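You operate a simulated robot arm through the tools that you are given. There is no shell and no other tool. Be economical: measure what you need, move in short steps, check, and stop when the job is done.

You are at the controls of a simulated two-armed robot. One attempt, no reset.

JOB
Pick up the full refill bottle from the top of the sheet table with one hand, pass it to the other hand and put it on the chest shelf of the stores rack. Set down upright: full refill bottle.

It is judged by the outcome, as a careful person would: the job done as asked, and still so three seconds after it is handed in. It fails if anything else is knocked over, pushed out of place, dropped, spilled or broken. Flat cloth is picked up by pressing the open fingertips on it (5 to 10 N) and closing them slowly along it; thin cloth reads only 2 to 8 mm in the jaws.

ROBOT AND FRAMES
Two 7-joint arms with two-finger parallel grippers on one trunk, on a base that drives. Base frame: it is fixed to the floor where the robot stands at the start and does not move with it; the origin is under the middle of the robot, x ahead of it, y to its left, z up. Readings come in mm, rad, newtons and seconds.
The left shoulder is at the start at [110, 169, 1386], the right one opposite. With the tool pointing down near the work surface each hand reaches from about 380 to 720 mm from the robot's upright axis, wherever it stands, measured 20 degrees to its own side. Places, roughly: chest shelf of the stores rack [700, 3300, 1200]. Payload 1.57 kg a hand.
The tool frame of a hand sits at the grasp point between the pads (the TCP): z along the fingers, y along the line on which they close. The tips reach 30 mm beyond it. Largest opening 80 mm; finger width 17, thickness 12; the body of the gripper, 40 by 82 mm, starts 80 mm behind the TCP.
Orientation is that of the tool frame in the base frame, as a unit quaternion [w, x, y, z]. With the fingers straight down and closing along the base's y, the tool's x points along the base's -x, its y along +y and its z along -z.

CONTROLS
- The arms move only by the tool arm_command. It takes "left_moves", "right_moves" or both (then of equal length, played together; a hand with none holds still); each is a list of rows, each a list of 7 numbers: the shift along the tool's x, y, z in mm, then the turn, a rotation vector about the tool's x, y, z in degrees, then the gripper command, from -1 (shut) to 1 (fully open), values between in proportion. In form: [[tx, ty, tz, wx, wy, wz, grip], ...]. A call has 1 to 10 rows; each row is the pose to reach, as a shift and turn from the pose commanded when the call began, along the tool's axes at that moment. Each row takes 0.2 s and may step no farther than 50 mm and 0.15 rad from the row before; otherwise, or with a gripper value out of range, the whole call is refused. Where a pose cannot be reached the arm comes as near as it can. A force on the tool above 40 N (or 10 N above the force at the start of the call, whichever is more), or a blocked arm, ends the call early, and 0.2 s more pass. Each finger travels about 72 mm/s and halts on what it meets, pressing with about 20 N; the grip force reading is that of the motor and also rises with nothing between the fingers. The clock runs only during rows and for 0.2 s after the last one: add rows that repeat a pose to give the fingers time. It gives the time, the measured TCP pose, the force on the tool (base axes), the opening and the grip force at its end, in the units of the frame above (readings bear some noise), with the torque about the TCP (base axes, N m) and any sound that the robot's microphone picked up, and new pictures: "views" is both (left out), scene, wrist or none (wrist: the cameras of the hands that moved).
- Cameras (640 x 400 px; columns grow to the right, rows downward): "scene" is now at [160.3, -18.5, 1571.7]; the picture's right is [-0.22, -0.98, 0.00], its down [-0.71, 0.16, -0.68] and it looks along [0.67, -0.15, -0.73] (base axes); focal length 272 px, centre (320, 200). "left" rides on the left gripper at [72, 7, -122] in its tool frame; the picture's right is [-0.09, 1.00, 0.00], its down [-0.84, -0.08, -0.54] and it looks along [-0.54, -0.05, 0.84] (tool axes); focal length 238 px, centre (320, 200). "right" rides on the right gripper at [72, -7, -122] in its tool frame; the picture's right is [0.09, 1.00, 0.00], its down [-0.84, 0.08, -0.54] and it looks along [-0.54, 0.05, 0.84] (tool axes); focal length 238 px, centre (320, 200). There is no depth. A picture from a camera that has moved, and an enlarged one, comes with that camera's place and axes in the base frame and with its lens.
- raise_lower(by): slides the trunk up (or, below 0, down) by that many mm; the arms and the scene camera ride with it, the base frame stays. It gives what a move gives, with no picture.
- roll_base(legs): drives the robot by 1 to 6 legs, each [ahead, left, turn to the left] in mm, mm and rad, along the robot's own axes; the way and the turn of a leg run together, so that a leg with both is an arc; at most 1500 mm and 3.142 rad a leg. The arms and the cameras ride along, it lands a little off, and it stops where it bumps. It gives what a move gives, and a new picture of the scene camera.
- turn_head(pan, tilt): turns the head with the scene camera to pan (to the left, within 1.501 rad either way) and tilt (down, from -0.506 to 1.204), counted from straight ahead of the robot. It gives what a move gives, and a new picture of the scene camera.
- close_up(camera, box): a new picture of the part [left, top, right, bottom] of that camera's present view, enlarged. No time passes.
- hand_in(): hands the job in; it is judged then, once.

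Go step by step. Nothing tells you exact positions but the pictures and the camera data: compare them with the known pose of the tool, close in by small moves and look again before you grip or let go. The budget is 120 turns and 260 pictures, counting those below and the enlarged ones. Unless the task says otherwise, let go and move clear before handing in, and close with one line.

The tools are called after "Call:" as name(argument=value, ...) on one line, values as JSON. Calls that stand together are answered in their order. arm_command: Moves the arms, as the interface text tells. Its arguments: {"type":"object","properties":{"left_moves":{"type":"array","items":{"type":"array","items":{"type":"number"}}},"right_moves":{"type":"array","items":{"type":"array","items":{"type":"number"}}},"views":{"type":"string","enum":["both","scene","wrist","none"]}},"required":[]} The other tools are called the same way: raise_lower (by) slides the trunk up or down; roll_base (legs) drives the base; turn_head (pan, tilt) turns the head that bears the scene camera; close_up (camera, box) takes an enlarged picture of a part of a camera's view; hand_in () hands the job in.

At the start:

```text
t: 0.0
left_position: [709.9, 29.9, 1049.8]
left_tcp_rot: [0.0, 0.001, 1.0, 0.001]
left_force: [-0.5, -0.4, 0.3]
left_moment: [0.02, 0.04, -0.03]
left_gripper_width: 79.9
left_grasp_force: 0.1
right_position: [543.6, -479.9, 956.9]
right_tcp_rot: [0.0, -0.002, 1.0, 0.0]
right_force: [-0.3, 0.8, 0.1]
right_moment: [0.0, -0.03, -0.01]
right_gripper_width: 79.9
right_grasp_force: 0.1
trunk travel left (down, up): [-700.0, 190.0]
robot x, y, heading: [-1.0, 1.7, 0.002]
head pan, tilt: [-0.218, 0.819]
```

scene: 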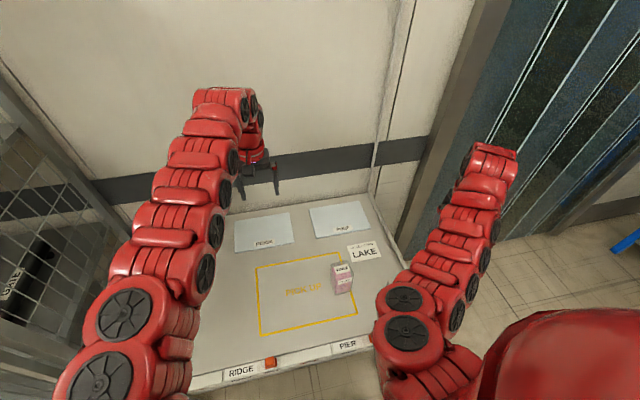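
right: 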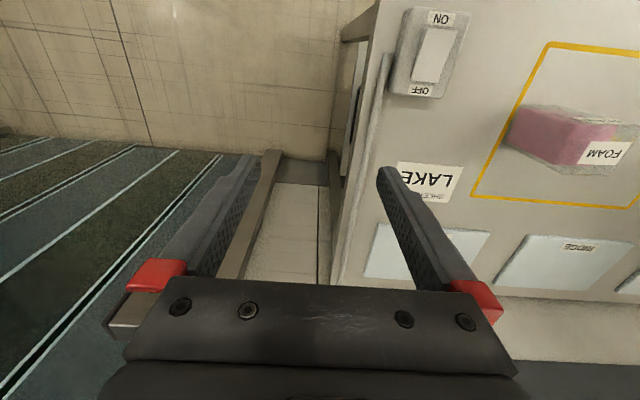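
left: 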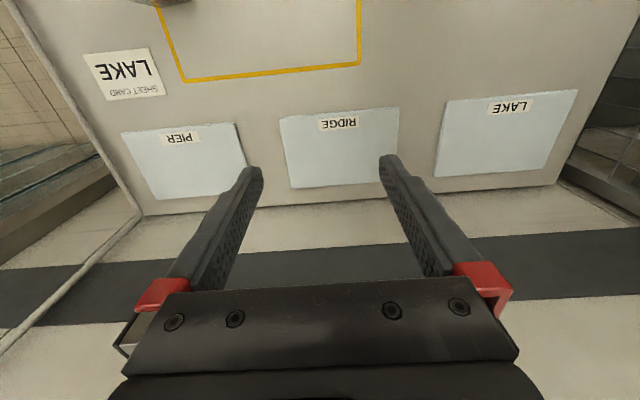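

I see a table with cards, a pick-up square and one box labelled FOAM; no bottle yet. I will look closer and around before moving.

Call:
close_up(camera="scene", box=[200, 190, 420, 390])

Call:
close_up(camera="left", box=[60, 0, 400, 110])

Call:
turn_head(pan=0.9, tilt=0.4)

```text
2.00 times, centred on (310, 290) of scene
camera zoom: at [160.3, -18.5, 1571.7], right [-0.22, -0.98, 0.0], down [-0.71, 0.16, -0.68], along [0.67, -0.15, -0.73], focal length 543 px, centre (340, 20)
```

zoom: 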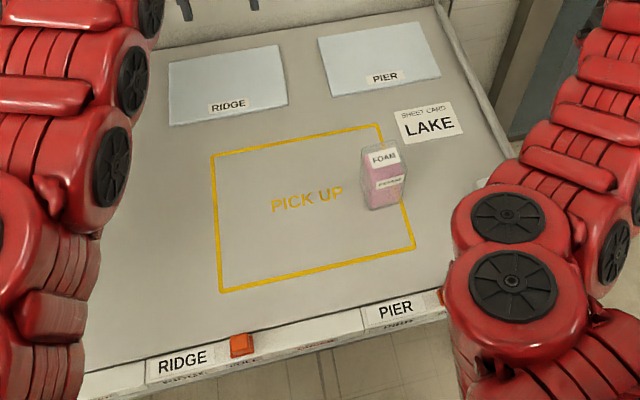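

```text
1.88 times, centred on (230, 55) of left
camera zoom: at [638.7, 35.9, 1171.6], right [0.09, 1.0, 0.0], down [0.84, -0.08, 0.54], along [0.54, -0.05, -0.84], focal length 449 px, centre (489, 473)
```

zoom: 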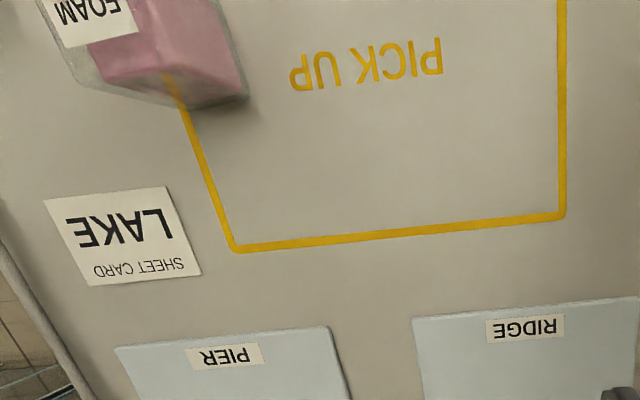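

```text
t: 1.4
left_position: [710.3, 31.4, 1049.3]
left_tcp_rot: [0.0, 0.0, 1.0, 0.0]
left_force: [-0.3, 0.4, 0.6]
left_moment: [0.01, 0.03, 0.0]
left_gripper_width: 79.9
left_grasp_force: 0.0
right_position: [543.6, -477.5, 957.5]
right_tcp_rot: [0.0, -0.001, 1.0, 0.0]
right_force: [0.0, -0.1, 0.1]
right_moment: [-0.01, 0.0, 0.05]
right_gripper_width: 80.0
right_grasp_force: 0.0
trunk travel left (down, up): [-700.0, 190.0]
robot x, y, heading: [-0.6, -1.3, 0.003]
head pan, tilt: [0.901, 0.4]
camera scene: at [140.1, 71.4, 1608.3], right [0.78, -0.62, 0.0], down [-0.24, -0.3, -0.92], along [0.57, 0.72, -0.39], focal length 272 px, centre (320, 200)
```

scene: 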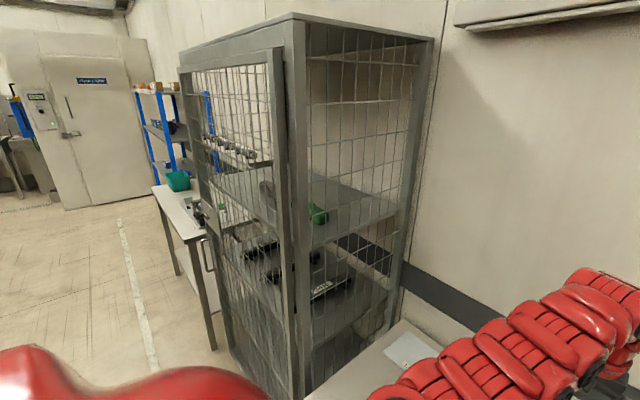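

The FOAM bottle (pink, clear-walled) stands at roughly [530, -175] on a table about z 715; the blue rack is far to the left. I'll examine the bottle closer.

Call:
turn_head(pan=-0.2, tilt=1.1)

Call:
close_up(camera="right", box=[440, 60, 640, 220])

```text
t: 2.7
left_position: [710.2, 30.5, 1049.7]
left_tcp_rot: [0.0, 0.001, 1.0, 0.0]
left_force: [-0.1, -0.2, 0.4]
left_moment: [0.02, -0.02, -0.03]
left_gripper_width: 80.1
left_grasp_force: 0.0
right_position: [543.6, -478.1, 957.6]
right_tcp_rot: [-0.001, -0.001, 1.0, 0.0]
right_force: [-0.3, 0.5, -0.1]
right_moment: [-0.01, -0.02, 0.0]
right_gripper_width: 79.8
right_grasp_force: 0.2
trunk travel left (down, up): [-700.0, 190.0]
robot x, y, heading: [-1.0, -1.6, 0.004]
head pan, tilt: [-0.201, 1.1]
camera scene: at [144.3, -13.7, 1551.5], right [-0.2, -0.98, 0.0], down [-0.87, 0.18, -0.45], along [0.45, -0.09, -0.89], focal length 272 px, centre (320, 200)
```

scene: 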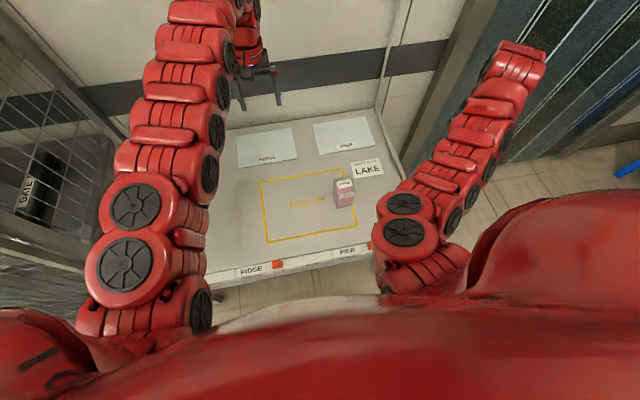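

```text
2.50 times, centred on (540, 140) of right
camera zoom: at [473.2, -485.9, 1080.0], right [-0.09, 1.0, 0.0], down [0.84, 0.08, 0.54], along [0.54, 0.05, -0.84], focal length 596 px, centre (-230, 350)
```

zoom: 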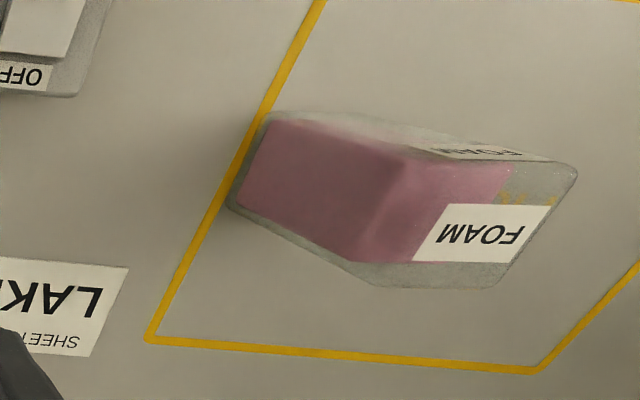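

It's a clear square bottle about 58 mm across and ~108 mm tall, centred near [545, -158], yawed about 8°. I'll bring the right hand above it, high, and check.

Call:
arm_command(right_moves=[[0, 45, 0, 0, 0, 0, 1], [0, 90, 0, 0, 0, 0, 1], [0, 135, 0, 0, 0, 0, 1], [0, 180, 0, 0, 0, 0, 1], [0, 225, 0, 0, 0, 0, 1], [0, 270, 0, 0, 0, -4, 1], [0, 310, 0, 0, 0, -8, 1], [0, 320, 0, 0, 0, -8, 1]], views="both")

```text
t: 4.5
left_position: [712.4, 30.4, 1049.8]
left_tcp_rot: [0.001, 0.0, 1.0, 0.0]
left_force: [0.2, 0.6, -0.1]
left_moment: [0.01, 0.02, -0.01]
left_gripper_width: 79.7
left_grasp_force: 0.1
right_position: [531.5, -170.9, 899.0]
right_tcp_rot: [0.013, -0.053, 0.998, 0.007]
right_force: [-0.4, 0.4, 0.2]
right_moment: [-0.03, 0.02, 0.0]
right_gripper_width: 79.8
right_grasp_force: 0.1
right hand out of reach, approached as far as the arm can: row 1, 2, 3, 4, 5, 6, 7, 8
trunk travel left (down, up): [-700.0, 190.0]
robot x, y, heading: [-1.1, -0.5, 0.002]
head pan, tilt: [-0.201, 1.1]
camera scene: at [144.2, -13.1, 1551.5], right [-0.2, -0.98, 0.0], down [-0.87, 0.18, -0.45], along [0.44, -0.09, -0.89], focal length 272 px, centre (320, 200)
camera right: at [459.4, -187.9, 1017.8], right [-0.2, 0.98, 0.01], down [0.81, 0.16, 0.57], along [0.55, 0.12, -0.82], focal length 238 px, centre (320, 200)
```

scene: 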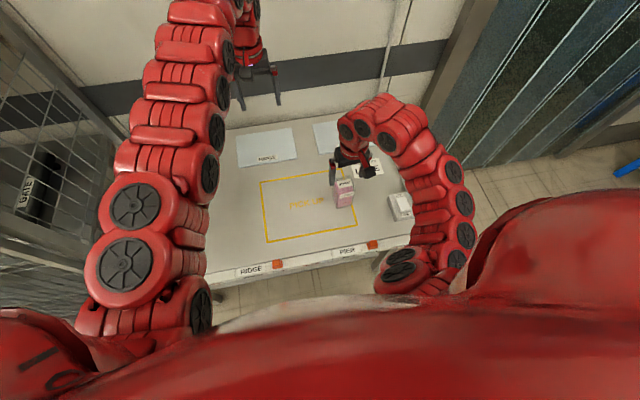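
right: 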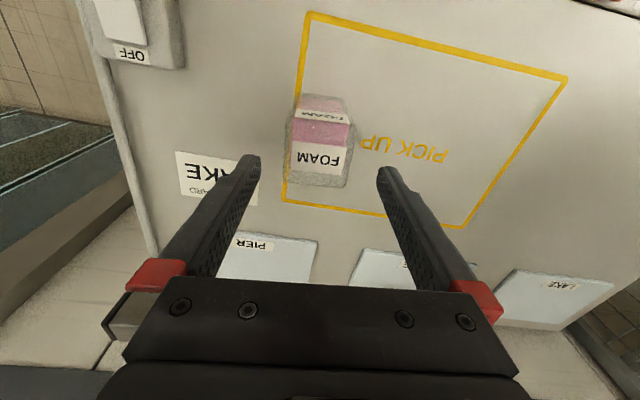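

The hand came up short (too high for the folded arm) but is above the bottle. I'll enlarge the view to refine the bottle's pose.

Call:
close_up(camera="right", box=[260, 75, 380, 205])

Call:
close_up(camera="scene", box=[310, 140, 400, 220])

```text
3.08 times, centred on (320, 140) of right
camera zoom: at [459.4, -187.9, 1017.8], right [-0.2, 0.98, 0.01], down [0.81, 0.16, 0.57], along [0.55, 0.12, -0.82], focal length 733 px, centre (320, 385)
```

zoom: 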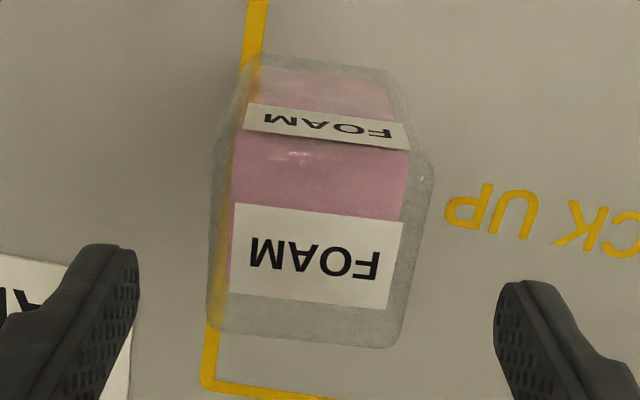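

```text
5.00 times, centred on (355, 180) of scene
camera zoom: at [144.2, -13.1, 1551.5], right [-0.2, -0.98, 0.0], down [-0.87, 0.18, -0.45], along [0.44, -0.09, -0.89], focal length 1357 px, centre (145, 300)
```

zoom: 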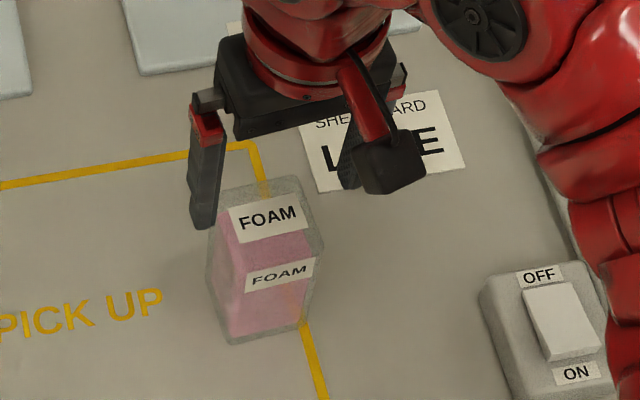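

Refined: bottle centre about [541, -169], top z ≈ 830, yaw ≈ 5°. A small probing step first to learn what the commanded pose currently is.

Call:
arm_command(right_moves=[[0, 0, 18, 0, 0, 0, 1], [0, 0, 18, 0, 0, 0, 1]], views="none")

```text
t: 5.1
left_position: [710.2, 30.3, 1049.9]
left_tcp_rot: [0.001, 0.0, 1.0, 0.0]
left_force: [0.3, -0.5, 0.4]
left_moment: [-0.04, 0.01, 0.03]
left_gripper_width: 79.8
left_grasp_force: 0.0
right_position: [532.5, -169.2, 879.5]
right_tcp_rot: [-0.001, -0.071, 0.998, 0.0]
right_force: [0.3, -0.8, -0.6]
right_moment: [0.0, 0.02, -0.03]
right_gripper_width: 79.8
right_grasp_force: 0.1
trunk travel left (down, up): [-700.0, 190.0]
robot x, y, heading: [-3.2, 1.7, 0.001]
head pan, tilt: [-0.201, 1.1]
```

The commanded pose follows what was reached. I'll align and come just above the bottle, then look.

Call:
arm_command(right_moves=[[-8, -1, 8, 0, 0, 3, 1], [-8, -1, 8, 0, 0, 3, 1]], views="both")

Call:
close_up(camera="scene", box=[310, 140, 400, 220])

```text
t: 5.7
left_position: [710.9, 29.1, 1049.2]
left_tcp_rot: [0.0, 0.0, 1.0, 0.0]
left_force: [0.1, 0.9, -0.2]
left_moment: [0.04, -0.01, 0.01]
left_gripper_width: 79.9
left_grasp_force: 0.0
right_position: [542.0, -169.6, 872.6]
right_tcp_rot: [0.0, -0.044, 0.999, -0.001]
right_force: [-0.1, 1.1, 0.0]
right_moment: [0.02, 0.01, 0.03]
right_gripper_width: 80.1
right_grasp_force: 0.2
trunk travel left (down, up): [-700.0, 190.0]
robot x, y, heading: [-3.0, 0.3, -0.0]
head pan, tilt: [-0.201, 1.1]
camera scene: at [143.9, -13.9, 1551.5], right [-0.2, -0.98, 0.0], down [-0.87, 0.18, -0.45], along [0.44, -0.09, -0.89], focal length 272 px, centre (320, 200)
camera right: at [472.1, -182.8, 994.5], right [-0.18, 0.98, 0.0], down [0.83, 0.15, 0.54], along [0.53, 0.1, -0.84], focal length 238 px, centre (320, 200)
```

scene: 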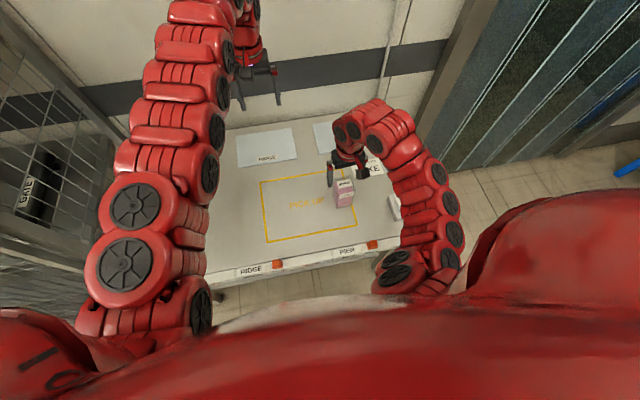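
right: 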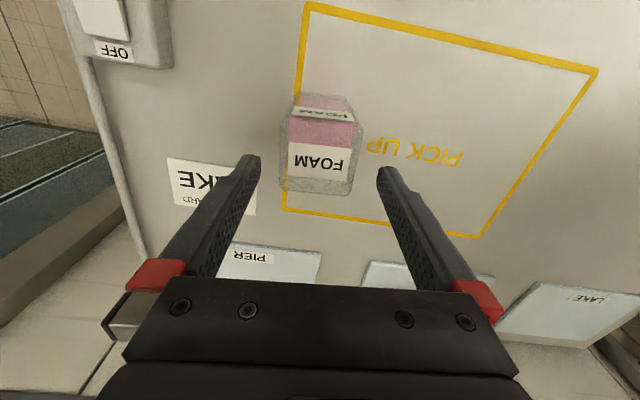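

```text
5.00 times, centred on (355, 180) of scene
camera zoom: at [143.9, -13.9, 1551.5], right [-0.2, -0.98, 0.0], down [-0.87, 0.18, -0.45], along [0.44, -0.09, -0.89], focal length 1357 px, centre (145, 300)
```

zoom: 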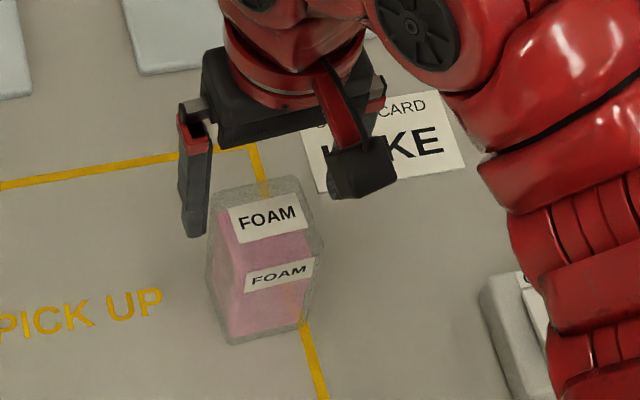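

Alignment is within about 2 mm. Descending to straddle the top 40 mm of the bottle.

Call:
arm_command(right_moves=[[0, -1, 12, 0, 0, 0, 1], [0, -1, 24, 0, 0, 0, 1], [0, -1, 36, 0, 0, 0, 1], [0, -1, 48, 0, 0, 0, 1], [0, -1, 48, 0, 0, 0, 1]], views="both")

Call:
close_up(camera="scene", box=[310, 140, 400, 220])

```text
t: 6.9
left_position: [710.7, 31.1, 1050.0]
left_tcp_rot: [0.0, 0.0, 1.0, 0.0]
left_force: [-0.3, 0.8, -0.3]
left_moment: [-0.02, 0.01, 0.01]
left_gripper_width: 80.3
left_grasp_force: 0.1
right_position: [542.8, -168.8, 822.6]
right_tcp_rot: [0.0, -0.045, 0.999, 0.0]
right_force: [-0.7, -0.2, -0.2]
right_moment: [-0.01, -0.02, -0.02]
right_gripper_width: 79.8
right_grasp_force: 0.1
trunk travel left (down, up): [-700.0, 190.0]
robot x, y, heading: [-0.4, 4.5, -0.002]
head pan, tilt: [-0.201, 1.1]
camera scene: at [144.2, -13.7, 1551.5], right [-0.2, -0.98, 0.0], down [-0.87, 0.18, -0.45], along [0.44, -0.09, -0.89], focal length 272 px, centre (320, 200)
camera right: at [473.4, -182.4, 945.1], right [-0.18, 0.98, 0.0], down [0.83, 0.15, 0.54], along [0.53, 0.1, -0.84], focal length 238 px, centre (320, 200)
```

scene: 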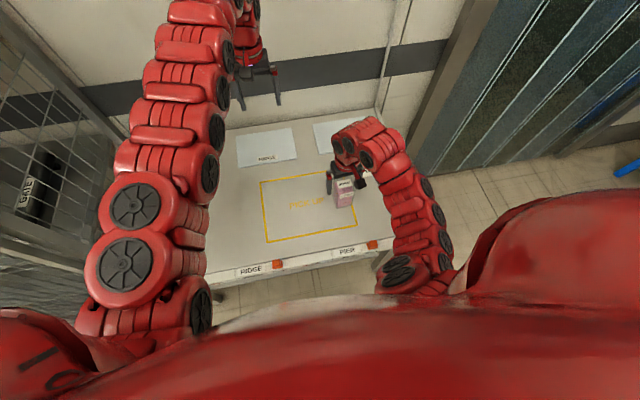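
right: 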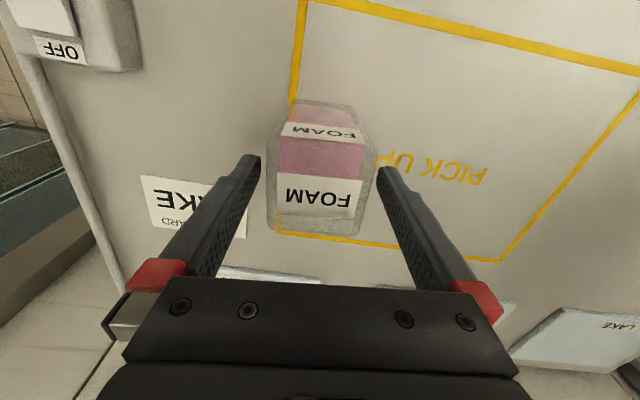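

```text
5.00 times, centred on (355, 180) of scene
camera zoom: at [144.2, -13.7, 1551.5], right [-0.2, -0.98, 0.0], down [-0.87, 0.18, -0.45], along [0.44, -0.09, -0.89], focal length 1357 px, centre (145, 300)
```

zoom: 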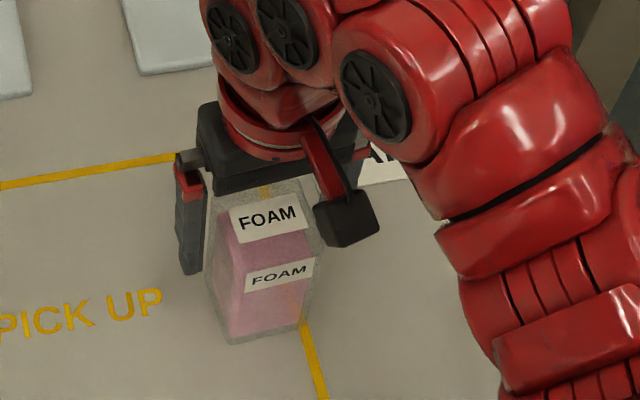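

The fingers straddle the bottle with the TCP at its top centre. Closing slowly.

Call:
arm_command(right_moves=[[0, 0, 0, 0, 0, 0, 0.75], [0, 0, 0, 0, 0, 0, 0.6], [0, 0, 0, 0, 0, 0, 0.45], [0, 0, 0, 0, 0, 0, 0.3], [0, 0, 0, 0, 0, 0, 0.2], [0, 0, 0, 0, 0, 0, 0.2]], views="wrist")

```text
t: 8.3
left_position: [711.1, 30.0, 1050.5]
left_tcp_rot: [0.0, 0.0, 1.0, -0.001]
left_force: [0.9, -0.5, -0.1]
left_moment: [-0.03, 0.03, 0.01]
left_gripper_width: 80.2
left_grasp_force: 0.0
right_position: [542.5, -167.6, 822.5]
right_tcp_rot: [0.001, -0.045, 0.999, 0.0]
right_force: [0.9, -0.9, 0.1]
right_moment: [-0.03, -0.05, -0.01]
right_gripper_width: 58.0
right_grasp_force: 19.5
trunk travel left (down, up): [-700.0, 190.0]
robot x, y, heading: [-4.7, 0.8, -0.0]
head pan, tilt: [-0.201, 1.1]
camera right: at [473.4, -182.4, 945.2], right [-0.18, 0.98, 0.0], down [0.83, 0.15, 0.54], along [0.53, 0.1, -0.84], focal length 238 px, centre (320, 200)
```

right: 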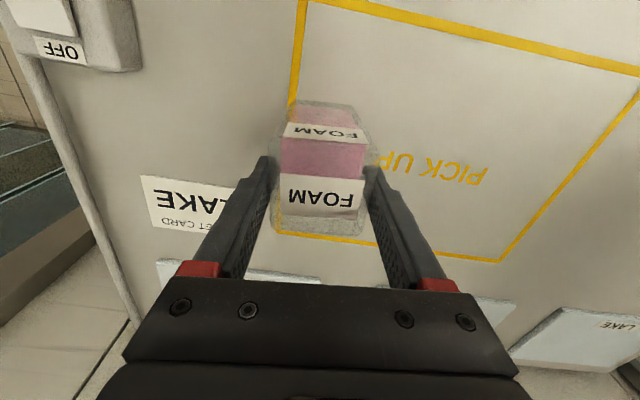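

Gripped at 58 mm with ~20 N. Lifting slowly.

Call:
arm_command(right_moves=[[0, 0, -10, 0, 0, 0, 0], [0, 0, -20, 0, 0, 0, 0], [0, 0, -30, 0, 0, 0, 0], [0, 0, -45, 0, 0, 0, 0], [0, 0, -60, 0, 0, 0, 0], [0, 0, -60, 0, 0, 0, 0]], views="both")

```text
t: 9.7
left_position: [711.4, 30.0, 1048.9]
left_tcp_rot: [0.0, 0.0, 1.0, 0.0]
left_force: [0.4, 0.4, 0.3]
left_moment: [0.01, -0.01, 0.0]
left_gripper_width: 79.8
left_grasp_force: 0.1
right_position: [544.8, -169.2, 882.4]
right_tcp_rot: [-0.001, -0.044, 0.999, 0.0]
right_force: [0.9, -0.5, -3.1]
right_moment: [-0.02, 0.0, 0.0]
right_gripper_width: 58.2
right_grasp_force: 20.4
trunk travel left (down, up): [-700.0, 190.0]
robot x, y, heading: [2.5, 0.2, 0.002]
head pan, tilt: [-0.201, 1.1]
camera scene: at [144.7, -13.9, 1551.4], right [-0.2, -0.98, 0.0], down [-0.87, 0.18, -0.45], along [0.44, -0.09, -0.89], focal length 272 px, centre (320, 200)
camera right: at [474.9, -182.6, 1004.7], right [-0.18, 0.98, 0.0], down [0.83, 0.15, 0.54], along [0.53, 0.1, -0.84], focal length 238 px, centre (320, 200)
```

scene: 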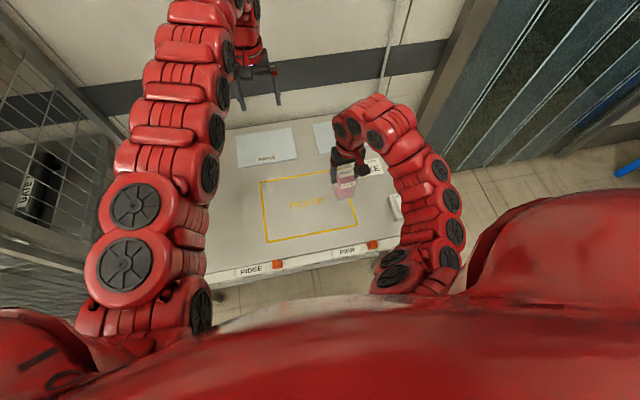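
right: 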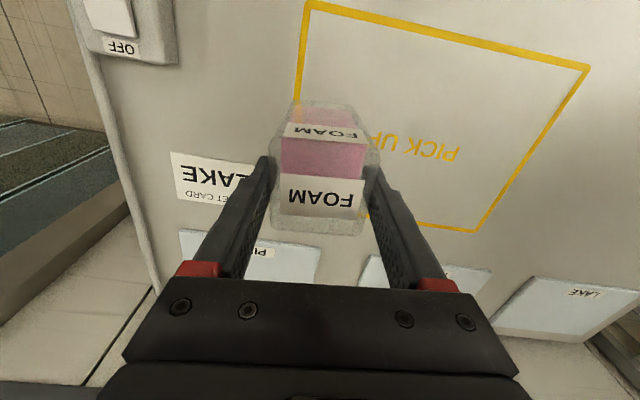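

The bottle is held (about 3 N). I'll raise the trunk for clearance and back away from the table for handover room.

Call:
raise_lower(by=120)

Call:
roll_base(legs=[[-400, 0, 0]])

```text
t: 11.2
left_position: [710.6, 30.1, 1169.3]
left_tcp_rot: [-0.001, 0.0, 1.0, 0.0]
left_force: [0.5, -0.6, 0.4]
left_moment: [-0.05, -0.01, 0.0]
left_gripper_width: 80.0
left_grasp_force: 0.1
right_position: [546.5, -168.5, 1001.3]
right_tcp_rot: [-0.001, -0.045, 0.999, 0.0]
right_force: [0.3, -0.6, -3.0]
right_moment: [-0.04, 0.03, -0.02]
right_gripper_width: 57.9
right_grasp_force: 19.9
trunk travel left (down, up): [-820.0, 70.0]
robot x, y, heading: [1.2, 1.4, -0.001]
head pan, tilt: [-0.201, 1.1]
```

```text
t: 13.7
left_position: [309.4, 31.0, 1168.4]
left_tcp_rot: [-0.001, 0.0, 1.0, 0.0]
left_force: [0.0, -0.1, 0.1]
left_moment: [-0.01, 0.01, -0.01]
left_gripper_width: 80.0
left_grasp_force: 0.1
right_position: [141.6, -169.7, 1001.8]
right_tcp_rot: [-0.001, -0.046, 0.999, 0.0]
right_force: [0.3, 0.0, -3.0]
right_moment: [-0.01, 0.0, -0.01]
right_gripper_width: 57.7
right_grasp_force: 19.8
trunk travel left (down, up): [-820.0, 70.0]
robot x, y, heading: [-402.2, -0.3, 0.004]
head pan, tilt: [-0.201, 1.1]
camera scene: at [-258.0, -13.8, 1671.3], right [-0.2, -0.98, 0.0], down [-0.87, 0.18, -0.45], along [0.44, -0.09, -0.89], focal length 272 px, centre (320, 200)
```

scene: 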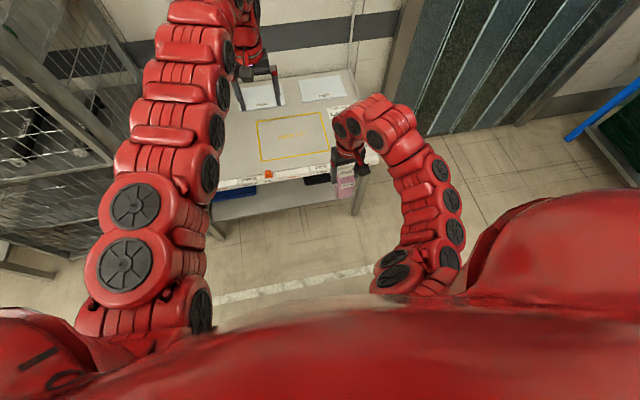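

There is room here. I'll bring the left hand round to point sideways toward the bottle (fingers horizontal, tool x up), first part of the turn.

Call:
arm_command(left_moves=[[15, 7, 22, 4.62, 4.62, -4.62, 1], [30, 14, 44, 9.24, 9.24, -9.24, 1], [45, 21, 66, 13.86, 13.86, -13.86, 1], [60, 28, 88, 18.5, 18.5, -18.5, 1], [75, 35, 110, 23.1, 23.1, -23.1, 1], [90, 42, 131, 27.7, 27.7, -27.7, 1], [105, 49, 153, 32.3, 32.3, -32.3, 1], [120, 56, 175, 36.95, 36.95, -36.95, 1], [135, 63, 197, 41.57, 41.57, -41.57, 1], [150, 70, 219, 46.2, 46.2, -46.2, 1]], views="scene")

```text
t: 15.9
left_position: [148.5, 97.5, 964.6]
left_tcp_rot: [-0.356, -0.355, 0.788, -0.356]
left_force: [-0.1, -0.3, 0.0]
left_moment: [-0.01, 0.02, 0.02]
left_gripper_width: 80.1
left_grasp_force: 0.1
left hand out of reach, approached as far as the arm can: row 9, 10
right_position: [139.4, -167.8, 1001.7]
right_tcp_rot: [0.0, -0.044, 0.999, 0.0]
right_force: [-0.7, -0.3, -1.6]
right_moment: [0.01, -0.02, -0.04]
right_gripper_width: 57.8
right_grasp_force: 20.1
trunk travel left (down, up): [-820.0, 70.0]
robot x, y, heading: [-403.6, 0.3, -0.001]
head pan, tilt: [-0.201, 1.1]
camera scene: at [-259.6, -12.9, 1671.5], right [-0.2, -0.98, 0.0], down [-0.87, 0.18, -0.45], along [0.44, -0.09, -0.89], focal length 272 px, centre (320, 200)
```

scene: 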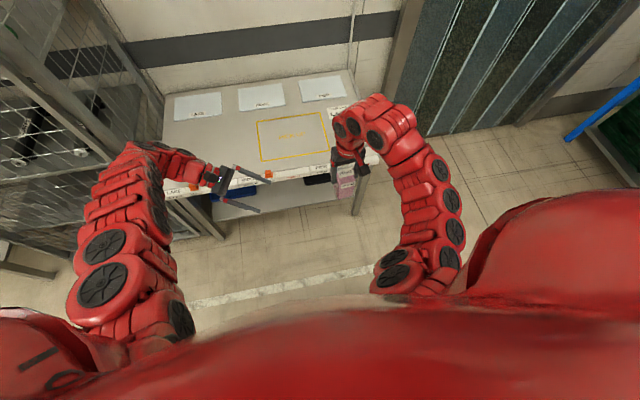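

The turn hit a limit near the end; I'll continue it with the hand a bit higher and farther out.

Call:
arm_command(left_moves=[[6, -22, -16, 0, 0, 0, 1], [12, -45, -32, 4.4, 4.4, -4.4, 1], [19, -67, -48, 9, 9, -9, 1], [19, -67, -48, 13.6, 13.6, -13.6, 1], [19, -67, -48, 18.2, 18.2, -18.2, 1], [19, -67, -48, 22.5, 22.5, -22.5, 1]], views="scene")

```text
t: 17.3
left_position: [185.1, 90.8, 1045.2]
left_tcp_rot: [-0.489, -0.487, 0.537, -0.486]
left_force: [0.4, 0.2, -0.3]
left_moment: [0.04, 0.0, -0.04]
left_gripper_width: 79.9
left_grasp_force: 0.1
left hand out of reach, approached as far as the arm can: row 1, 2, 3, 4, 5, 6
right_position: [141.1, -168.2, 1001.6]
right_tcp_rot: [-0.001, -0.044, 0.999, 0.0]
right_force: [-1.4, 0.7, -3.3]
right_moment: [0.03, 0.02, 0.02]
right_gripper_width: 57.9
right_grasp_force: 19.9
trunk travel left (down, up): [-820.0, 70.0]
robot x, y, heading: [-404.6, -1.3, 0.001]
head pan, tilt: [-0.201, 1.1]
camera scene: at [-258.9, -14.3, 1671.4], right [-0.2, -0.98, 0.0], down [-0.87, 0.18, -0.45], along [0.44, -0.09, -0.89], focal length 272 px, centre (320, 200)
```

scene: 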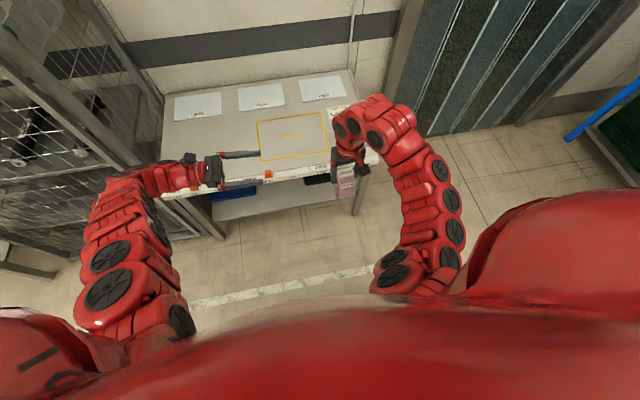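

The orientation is nearly right. I'll move it toward the bottle's side at this height, then see how low it can go.

Call:
arm_command(left_moves=[[0, 10, 30, 2, 1, -1, 1], [0, 20, 60, 4, 2, -2, 1], [-10, 30, 90, 6, 3, -3, 1], [-20, 40, 120, 8, 3, -3, 1], [-40, 40, 130, 8, 3, -3, 1], [-60, 40, 130, 8, 3, -3, 1]], views="both")

```text
t: 18.7
left_position: [144.3, -34.4, 978.5]
left_tcp_rot: [0.478, 0.521, -0.476, 0.523]
left_force: [0.0, 0.3, -0.3]
left_moment: [-0.05, 0.0, 0.01]
left_gripper_width: 79.7
left_grasp_force: 0.1
right_position: [141.2, -168.8, 1001.8]
right_tcp_rot: [-0.001, -0.044, 0.999, 0.0]
right_force: [-0.3, -0.9, -2.1]
right_moment: [0.03, -0.05, 0.01]
right_gripper_width: 57.9
right_grasp_force: 20.0
trunk travel left (down, up): [-820.0, 70.0]
robot x, y, heading: [-402.4, -0.2, -0.002]
head pan, tilt: [-0.201, 1.1]
camera scene: at [-259.0, -13.2, 1671.5], right [-0.2, -0.98, 0.0], down [-0.87, 0.18, -0.45], along [0.44, -0.09, -0.89], focal length 272 px, centre (320, 200)
camera left: at [126.1, 86.5, 1050.3], right [-0.99, -0.09, -0.09], down [0.03, 0.54, -0.84], along [0.13, -0.83, -0.54], focal length 238 px, centre (320, 200)
```

scene: 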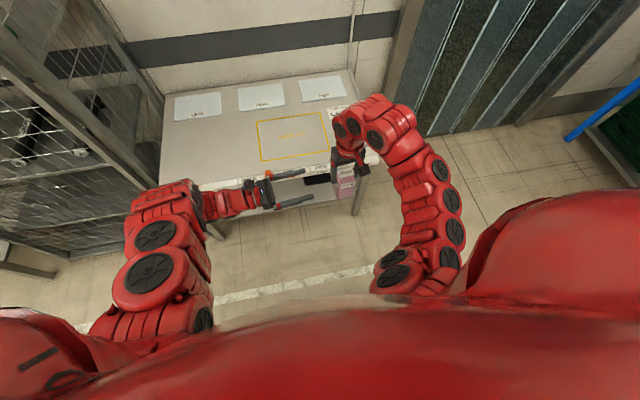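
left: 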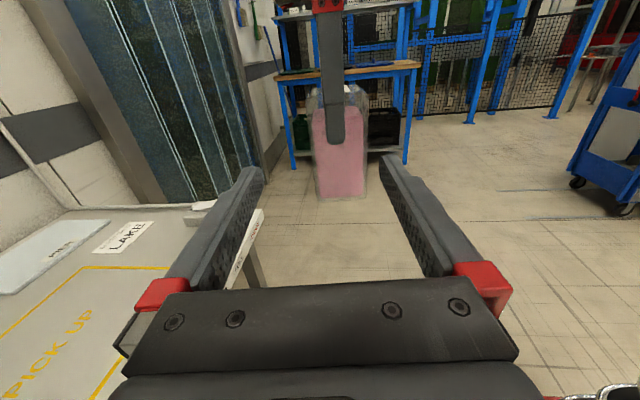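

The left hand now points squarely at the bottle; bottle bottom reads about z 905. I'll line up (lower 28 mm, shift 15 mm) and approach part way.

Call:
arm_command(left_moves=[[-14, 8, 0, 0, 0, 0, 1], [-28, 15.5, 0, 0, 0, 0, 1], [-28, 15.5, 25, 0, 0, 0, 1], [-28, 15.5, 50, 0, 0, 0, 1], [-28, 15.5, 50, 0, 0, 0, 1]], views="both")

Call:
close_up(camera="left", box=[220, 0, 440, 220])

```text
t: 19.9
left_position: [132.3, -83.4, 952.9]
left_tcp_rot: [0.478, 0.521, -0.475, 0.524]
left_force: [-0.6, 0.0, 0.5]
left_moment: [-0.03, 0.01, 0.01]
left_gripper_width: 80.0
left_grasp_force: 0.1
right_position: [141.2, -168.1, 1002.3]
right_tcp_rot: [-0.001, -0.044, 0.999, -0.001]
right_force: [-0.1, -0.3, -3.2]
right_moment: [0.01, 0.02, 0.0]
right_gripper_width: 57.9
right_grasp_force: 20.1
trunk travel left (down, up): [-820.0, 70.0]
robot x, y, heading: [-404.5, -0.6, -0.0]
head pan, tilt: [-0.201, 1.1]
camera scene: at [-259.1, -13.4, 1671.5], right [-0.2, -0.98, 0.0], down [-0.87, 0.18, -0.45], along [0.44, -0.09, -0.89], focal length 272 px, centre (320, 200)
camera left: at [114.7, 36.5, 1023.8], right [-0.99, -0.09, -0.09], down [0.03, 0.54, -0.84], along [0.12, -0.84, -0.54], focal length 238 px, centre (320, 200)
```

scene: 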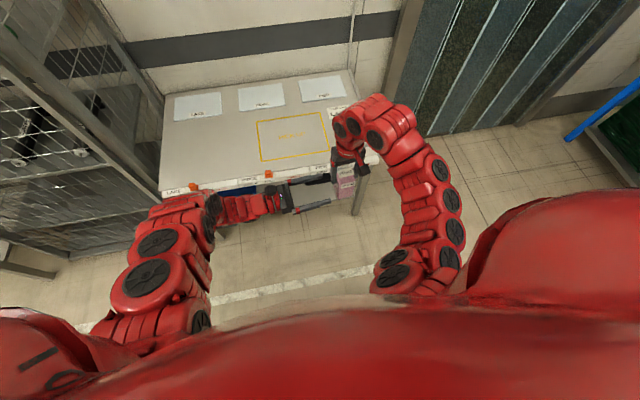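
left: 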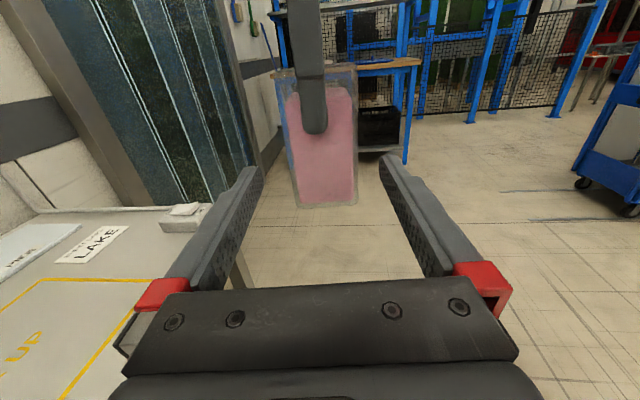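

```text
1.82 times, centred on (330, 110) of left
camera zoom: at [114.7, 36.5, 1023.8], right [-0.99, -0.09, -0.09], down [0.03, 0.54, -0.84], along [0.12, -0.84, -0.54], focal length 433 px, centre (302, 364)
```

zoom: 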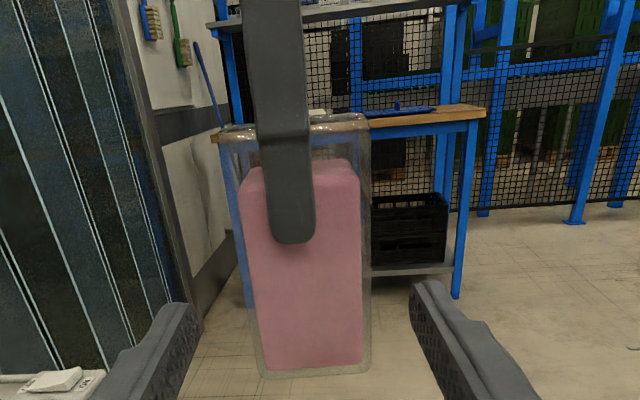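

The lower half of the bottle is free and centred between the left fingers within ~3 mm. Advancing the last 85 mm.

Call:
arm_command(left_moves=[[2, 1.5, 20, 0, 0, 0, 1], [2, 1.5, 40, 0, 0, 0, 1], [2, 1.5, 60, 0, 0, 0, 1], [-2, 1.5, 75, 0, 0, 0, 1], [-2, 1.5, 84, 0, 0, 0, 1], [-2, 1.5, 84, 0, 0, 0, 1]], views="wrist")

```text
t: 21.3
left_position: [139.5, -168.5, 949.3]
left_tcp_rot: [0.478, 0.521, -0.475, 0.524]
left_force: [-0.1, 0.3, 0.4]
left_moment: [0.0, -0.03, 0.0]
left_gripper_width: 79.7
left_grasp_force: 0.0
right_position: [140.5, -167.7, 1002.2]
right_tcp_rot: [-0.001, -0.044, 0.999, -0.001]
right_force: [-0.3, 0.3, -1.5]
right_moment: [-0.02, 0.03, 0.01]
right_gripper_width: 57.8
right_grasp_force: 19.9
trunk travel left (down, up): [-820.0, 70.0]
robot x, y, heading: [-402.7, -2.2, 0.001]
head pan, tilt: [-0.201, 1.1]
camera left: at [122.2, -48.2, 1020.6], right [-0.99, -0.09, -0.09], down [0.03, 0.54, -0.84], along [0.12, -0.83, -0.54], focal length 238 px, centre (320, 200)
```

left: 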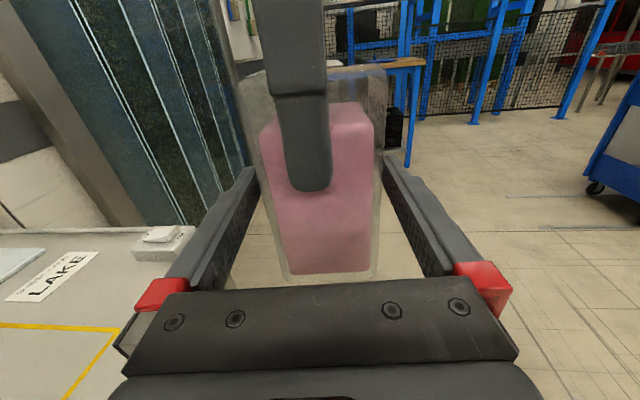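

The bottle sits between the left fingers. Closing the left hand.

Call:
arm_command(left_moves=[[0, 0, 0, 0, 0, 0, 0.75], [0, 0, 0, 0, 0, 0, 0.6], [0, 0, 0, 0, 0, 0, 0.45], [0, 0, 0, 0, 0, 0, 0.3], [0, 0, 0, 0, 0, 0, 0.1], [0, 0, 0, 0, 0, 0, 0]], views="wrist")

```text
t: 22.7
left_position: [138.5, -168.4, 948.5]
left_tcp_rot: [0.479, 0.52, -0.476, 0.523]
left_force: [-13.5, 1.2, 1.7]
left_moment: [-0.2, -0.47, 0.04]
left_gripper_width: 58.0
left_grasp_force: 20.0
right_position: [142.3, -169.1, 1002.1]
right_tcp_rot: [0.0, -0.045, 0.999, 0.001]
right_force: [14.3, -1.0, -5.1]
right_moment: [0.12, -0.25, 0.01]
right_gripper_width: 58.1
right_grasp_force: 20.0
trunk travel left (down, up): [-820.0, 70.0]
robot x, y, heading: [-402.8, 1.4, 0.0]
head pan, tilt: [-0.201, 1.1]
camera left: at [121.5, -48.6, 1020.4], right [-0.99, -0.09, -0.09], down [0.03, 0.54, -0.84], along [0.12, -0.84, -0.54], focal length 238 px, centre (320, 200)
```

left: 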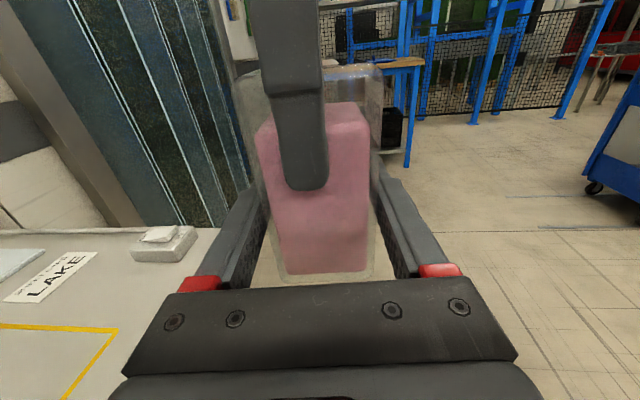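

Both hands hold it, with a 14 N side strain between them. I'll relax that by yielding the left hand a few mm.

Call:
arm_command(left_moves=[[0, 2, 0, 0, 0, 0, 0], [0, 4, 0, 0, 0, 0, 0], [0, 4, 0, 0, 0, 0, 0]], views="none")

```text
t: 23.5
left_position: [137.7, -167.7, 949.8]
left_tcp_rot: [0.477, 0.522, -0.476, 0.523]
left_force: [11.9, -6.1, -10.3]
left_moment: [-0.06, 0.31, -0.34]
left_gripper_width: 58.1
left_grasp_force: 19.9
right_position: [140.1, -168.0, 1002.8]
right_tcp_rot: [-0.001, -0.045, 0.999, 0.001]
right_force: [-10.6, 7.3, 10.1]
right_moment: [0.41, 0.32, 0.32]
right_gripper_width: 57.7
right_grasp_force: 19.8
trunk travel left (down, up): [-820.0, 70.0]
robot x, y, heading: [-402.4, -2.7, 0.003]
head pan, tilt: [-0.201, 1.1]
```

Call:
arm_command(left_moves=[[0, -1, 0, 0, 0, 0, 0], [0, -1.8, 0, 0, 0, 0, 0], [0, -1.8, 0, 0, 0, 0, 0]], views="none")

```text
t: 24.3
left_position: [136.7, -168.8, 951.1]
left_tcp_rot: [0.478, 0.521, -0.476, 0.523]
left_force: [12.2, -9.1, -8.9]
left_moment: [0.0, 0.34, -0.14]
left_gripper_width: 58.1
left_grasp_force: 20.1
right_position: [140.0, -168.5, 1002.4]
right_tcp_rot: [-0.001, -0.045, 0.999, 0.0]
right_force: [-11.8, 8.2, 10.2]
right_moment: [0.42, 0.35, 0.08]
right_gripper_width: 58.0
right_grasp_force: 19.8
trunk travel left (down, up): [-820.0, 70.0]
robot x, y, heading: [-401.4, 1.1, -0.001]
head pan, tilt: [-0.201, 1.1]
```

The remaining strain is modest and within the grip's friction. Releasing the right hand now.

Call:
arm_command(right_moves=[[0, 0, 0, 0, 0, 0, 0.5], [0, 0, 0, 0, 0, 0, 0.7], [0, 0, 0, 0, 0, 0, 1], [0, 0, 0, 0, 0, 0, 1]], views="both")

Call:
close_up(camera="left", box=[220, 60, 440, 290])

```text
t: 25.3
left_position: [136.5, -168.3, 951.0]
left_tcp_rot: [0.478, 0.521, -0.476, 0.523]
left_force: [0.0, -0.4, -0.3]
left_moment: [-0.02, 0.02, 0.03]
left_gripper_width: 57.8
left_grasp_force: 20.6
right_position: [141.1, -169.5, 1002.2]
right_tcp_rot: [0.0, -0.045, 0.999, 0.0]
right_force: [0.1, 0.3, 0.7]
right_moment: [-0.01, 0.02, 0.02]
right_gripper_width: 79.9
right_grasp_force: 0.1
trunk travel left (down, up): [-820.0, 70.0]
robot x, y, heading: [-403.5, 0.1, 0.003]
head pan, tilt: [-0.201, 1.1]
camera scene: at [-259.0, -13.8, 1671.5], right [-0.2, -0.98, 0.0], down [-0.87, 0.18, -0.45], along [0.44, -0.09, -0.89], focal length 272 px, centre (320, 200)
camera right: at [71.4, -182.5, 1124.6], right [-0.18, 0.98, 0.0], down [0.83, 0.15, 0.54], along [0.53, 0.1, -0.84], focal length 238 px, centre (320, 200)
```

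scene: 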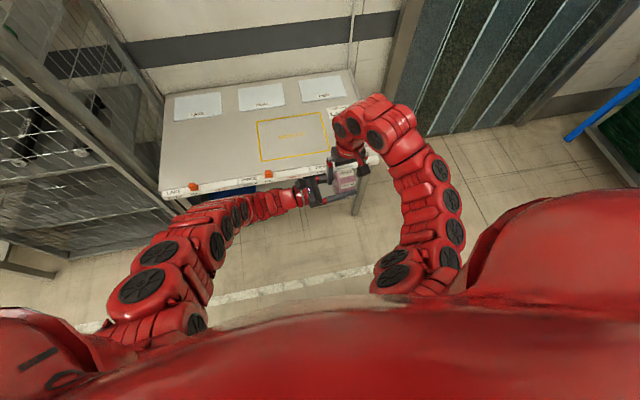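
right: 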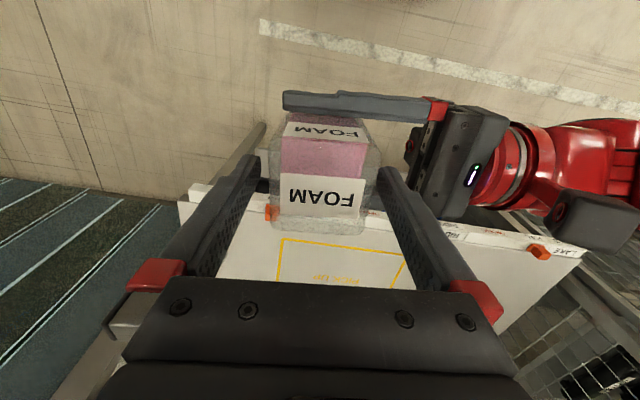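

```text
1.74 times, centred on (330, 175) of left
camera zoom: at [119.3, -48.0, 1021.5], right [-0.99, -0.09, -0.09], down [0.03, 0.54, -0.84], along [0.12, -0.83, -0.54], focal length 414 px, centre (303, 244)
```

zoom: 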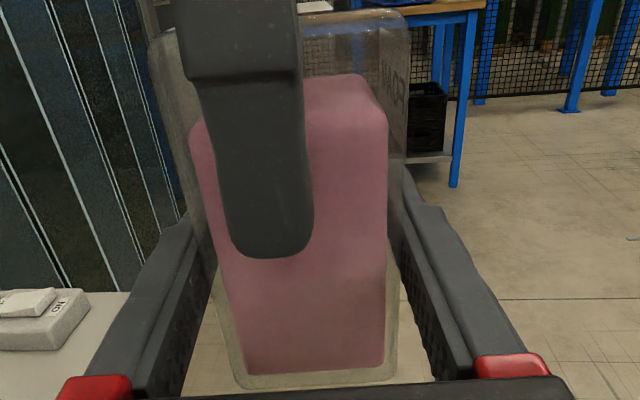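

The right hand is open and the left holds the bottle alone. The right arm can't rise much here, so I'll lower the left hand while raising the right a little.

Call:
arm_command(left_moves=[[-10, 0, 0, 0, 0, 0, 0], [-20, 0, 0, 0, 0, 0, 0], [-30, 0, 0, 0, 0, 0, 0], [-40, 0, 0, 0, 0, 0, 0], [-50, 0, 0, 0, 0, 0, 0], [-50, 0, 0, 0, 0, 0, 0]], right_moves=[[0, 0, -2, 0, 0, 0, 1], [0, 0, -4, 0, 0, 0, 1], [0, 0, -6, 0, 0, 0, 1], [0, 0, -8, 0, 0, 0, 1], [0, 0, -10, 0, 0, 0, 1], [0, 0, -10, 0, 0, 0, 1]], views="both")

```text
t: 26.7
left_position: [128.7, -172.0, 925.0]
left_tcp_rot: [0.478, 0.521, -0.476, 0.522]
left_force: [0.7, 0.4, 0.7]
left_moment: [0.0, 0.0, -0.03]
left_gripper_width: 57.8
left_grasp_force: 20.0
left hand out of reach, approached as far as the arm can: row 3, 4, 5, 6
right_position: [141.5, -168.6, 1006.8]
right_tcp_rot: [0.001, -0.045, 0.999, 0.001]
right_force: [0.4, 0.2, 0.3]
right_moment: [0.02, 0.02, 0.0]
right_gripper_width: 80.2
right_grasp_force: 0.0
right hand out of reach, approached as far as the arm can: row 5, 6
trunk travel left (down, up): [-820.0, 70.0]
robot x, y, heading: [-404.1, 2.4, 0.001]
head pan, tilt: [-0.201, 1.1]
camera scene: at [-258.9, -14.3, 1671.4], right [-0.2, -0.98, 0.0], down [-0.87, 0.18, -0.45], along [0.44, -0.09, -0.89], focal length 272 px, centre (320, 200)
camera right: at [71.5, -183.0, 1129.4], right [-0.18, 0.98, 0.0], down [0.83, 0.15, 0.54], along [0.53, 0.1, -0.84], focal length 238 px, centre (320, 200)
camera left: at [112.4, -51.3, 996.2], right [-0.99, -0.09, -0.09], down [0.03, 0.54, -0.84], along [0.12, -0.83, -0.54], focal length 238 px, centre (320, 200)
```

scene: 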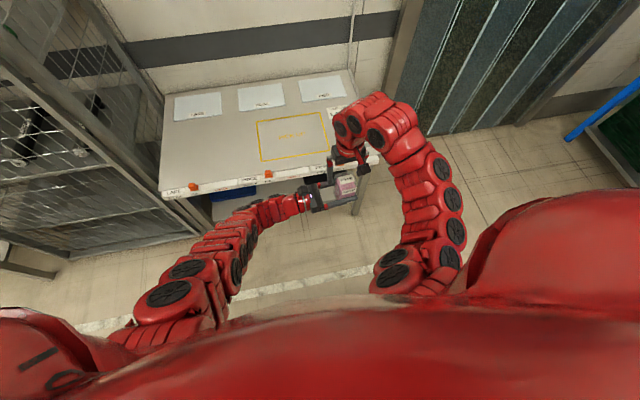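
right: 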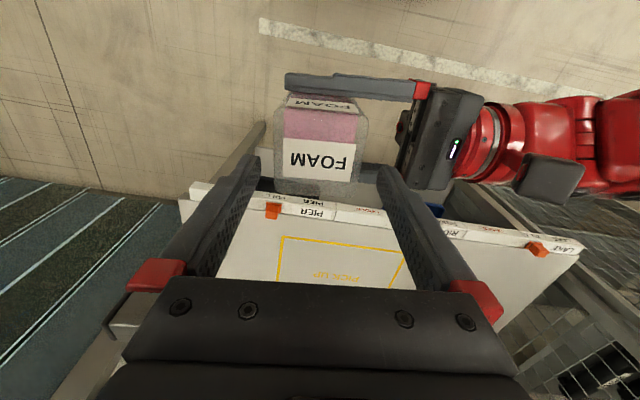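
left: 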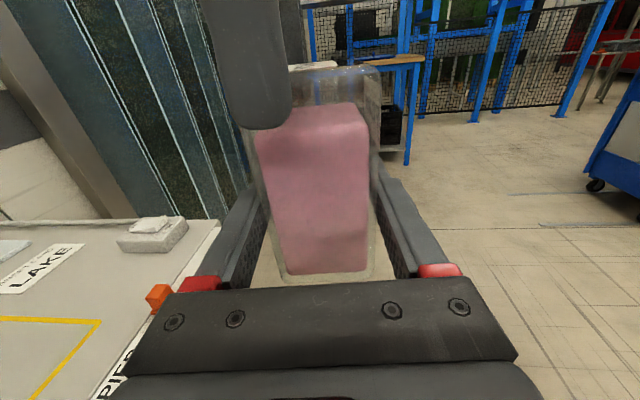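

Left bottomed out at its limit with the right tips still ~10 mm overlapping. I'll slide the right hand outward along the bottle's free faces, rising as it goes.

Call:
arm_command(right_moves=[[0, -3, 0, 0, 0, 0, 1], [-15, -3, 0, 0, 0, 0, 1], [-30, -3, -3, 0, 0, 0, 1], [-45, -3, -8, 0, 0, 0, 1], [-60, -3, -15, 0, 0, 0, 1], [-80, -3, -30, 0, 0, 0, 1], [-100, -3, -50, 0, 0, 0, 1], [-110, -3, -70, 0, 0, 0, 1]], views="both")

```text
t: 28.5
left_position: [129.1, -171.6, 924.7]
left_tcp_rot: [0.479, 0.521, -0.475, 0.523]
left_force: [0.1, -0.3, 0.0]
left_moment: [-0.01, -0.02, 0.01]
left_gripper_width: 57.9
left_grasp_force: 19.9
right_position: [251.7, -160.4, 1077.0]
right_tcp_rot: [-0.001, -0.045, 0.999, 0.0]
right_force: [-0.2, -0.3, 0.7]
right_moment: [0.0, -0.01, -0.02]
right_gripper_width: 80.4
right_grasp_force: 0.1
trunk travel left (down, up): [-820.0, 70.0]
robot x, y, heading: [-401.6, -2.7, 0.003]
head pan, tilt: [-0.201, 1.1]
camera scene: at [-259.2, -13.2, 1671.5], right [-0.2, -0.98, 0.0], down [-0.87, 0.18, -0.45], along [0.44, -0.09, -0.89], focal length 272 px, centre (320, 200)
camera right: at [181.6, -174.9, 1200.5], right [-0.18, 0.98, 0.0], down [0.83, 0.15, 0.54], along [0.53, 0.1, -0.84], focal length 238 px, centre (320, 200)
```

scene: 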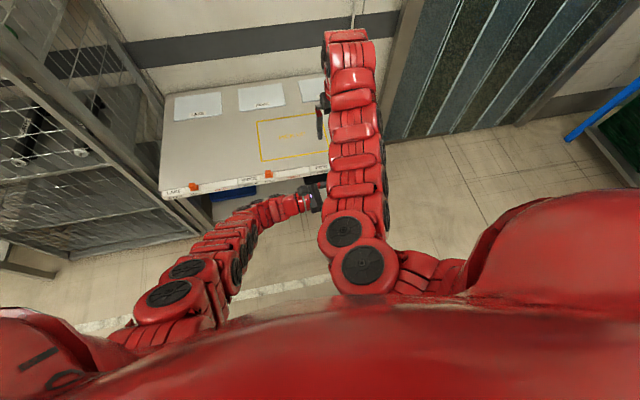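
right: 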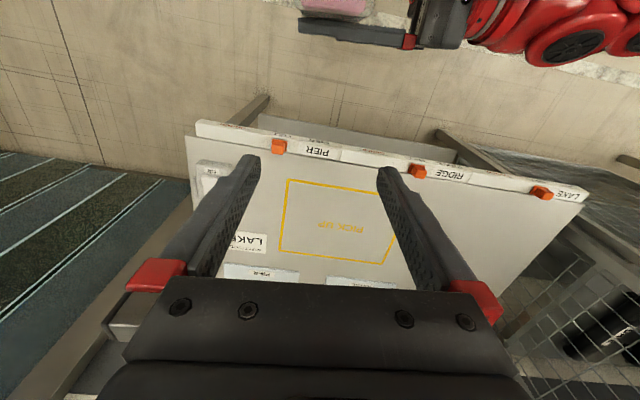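

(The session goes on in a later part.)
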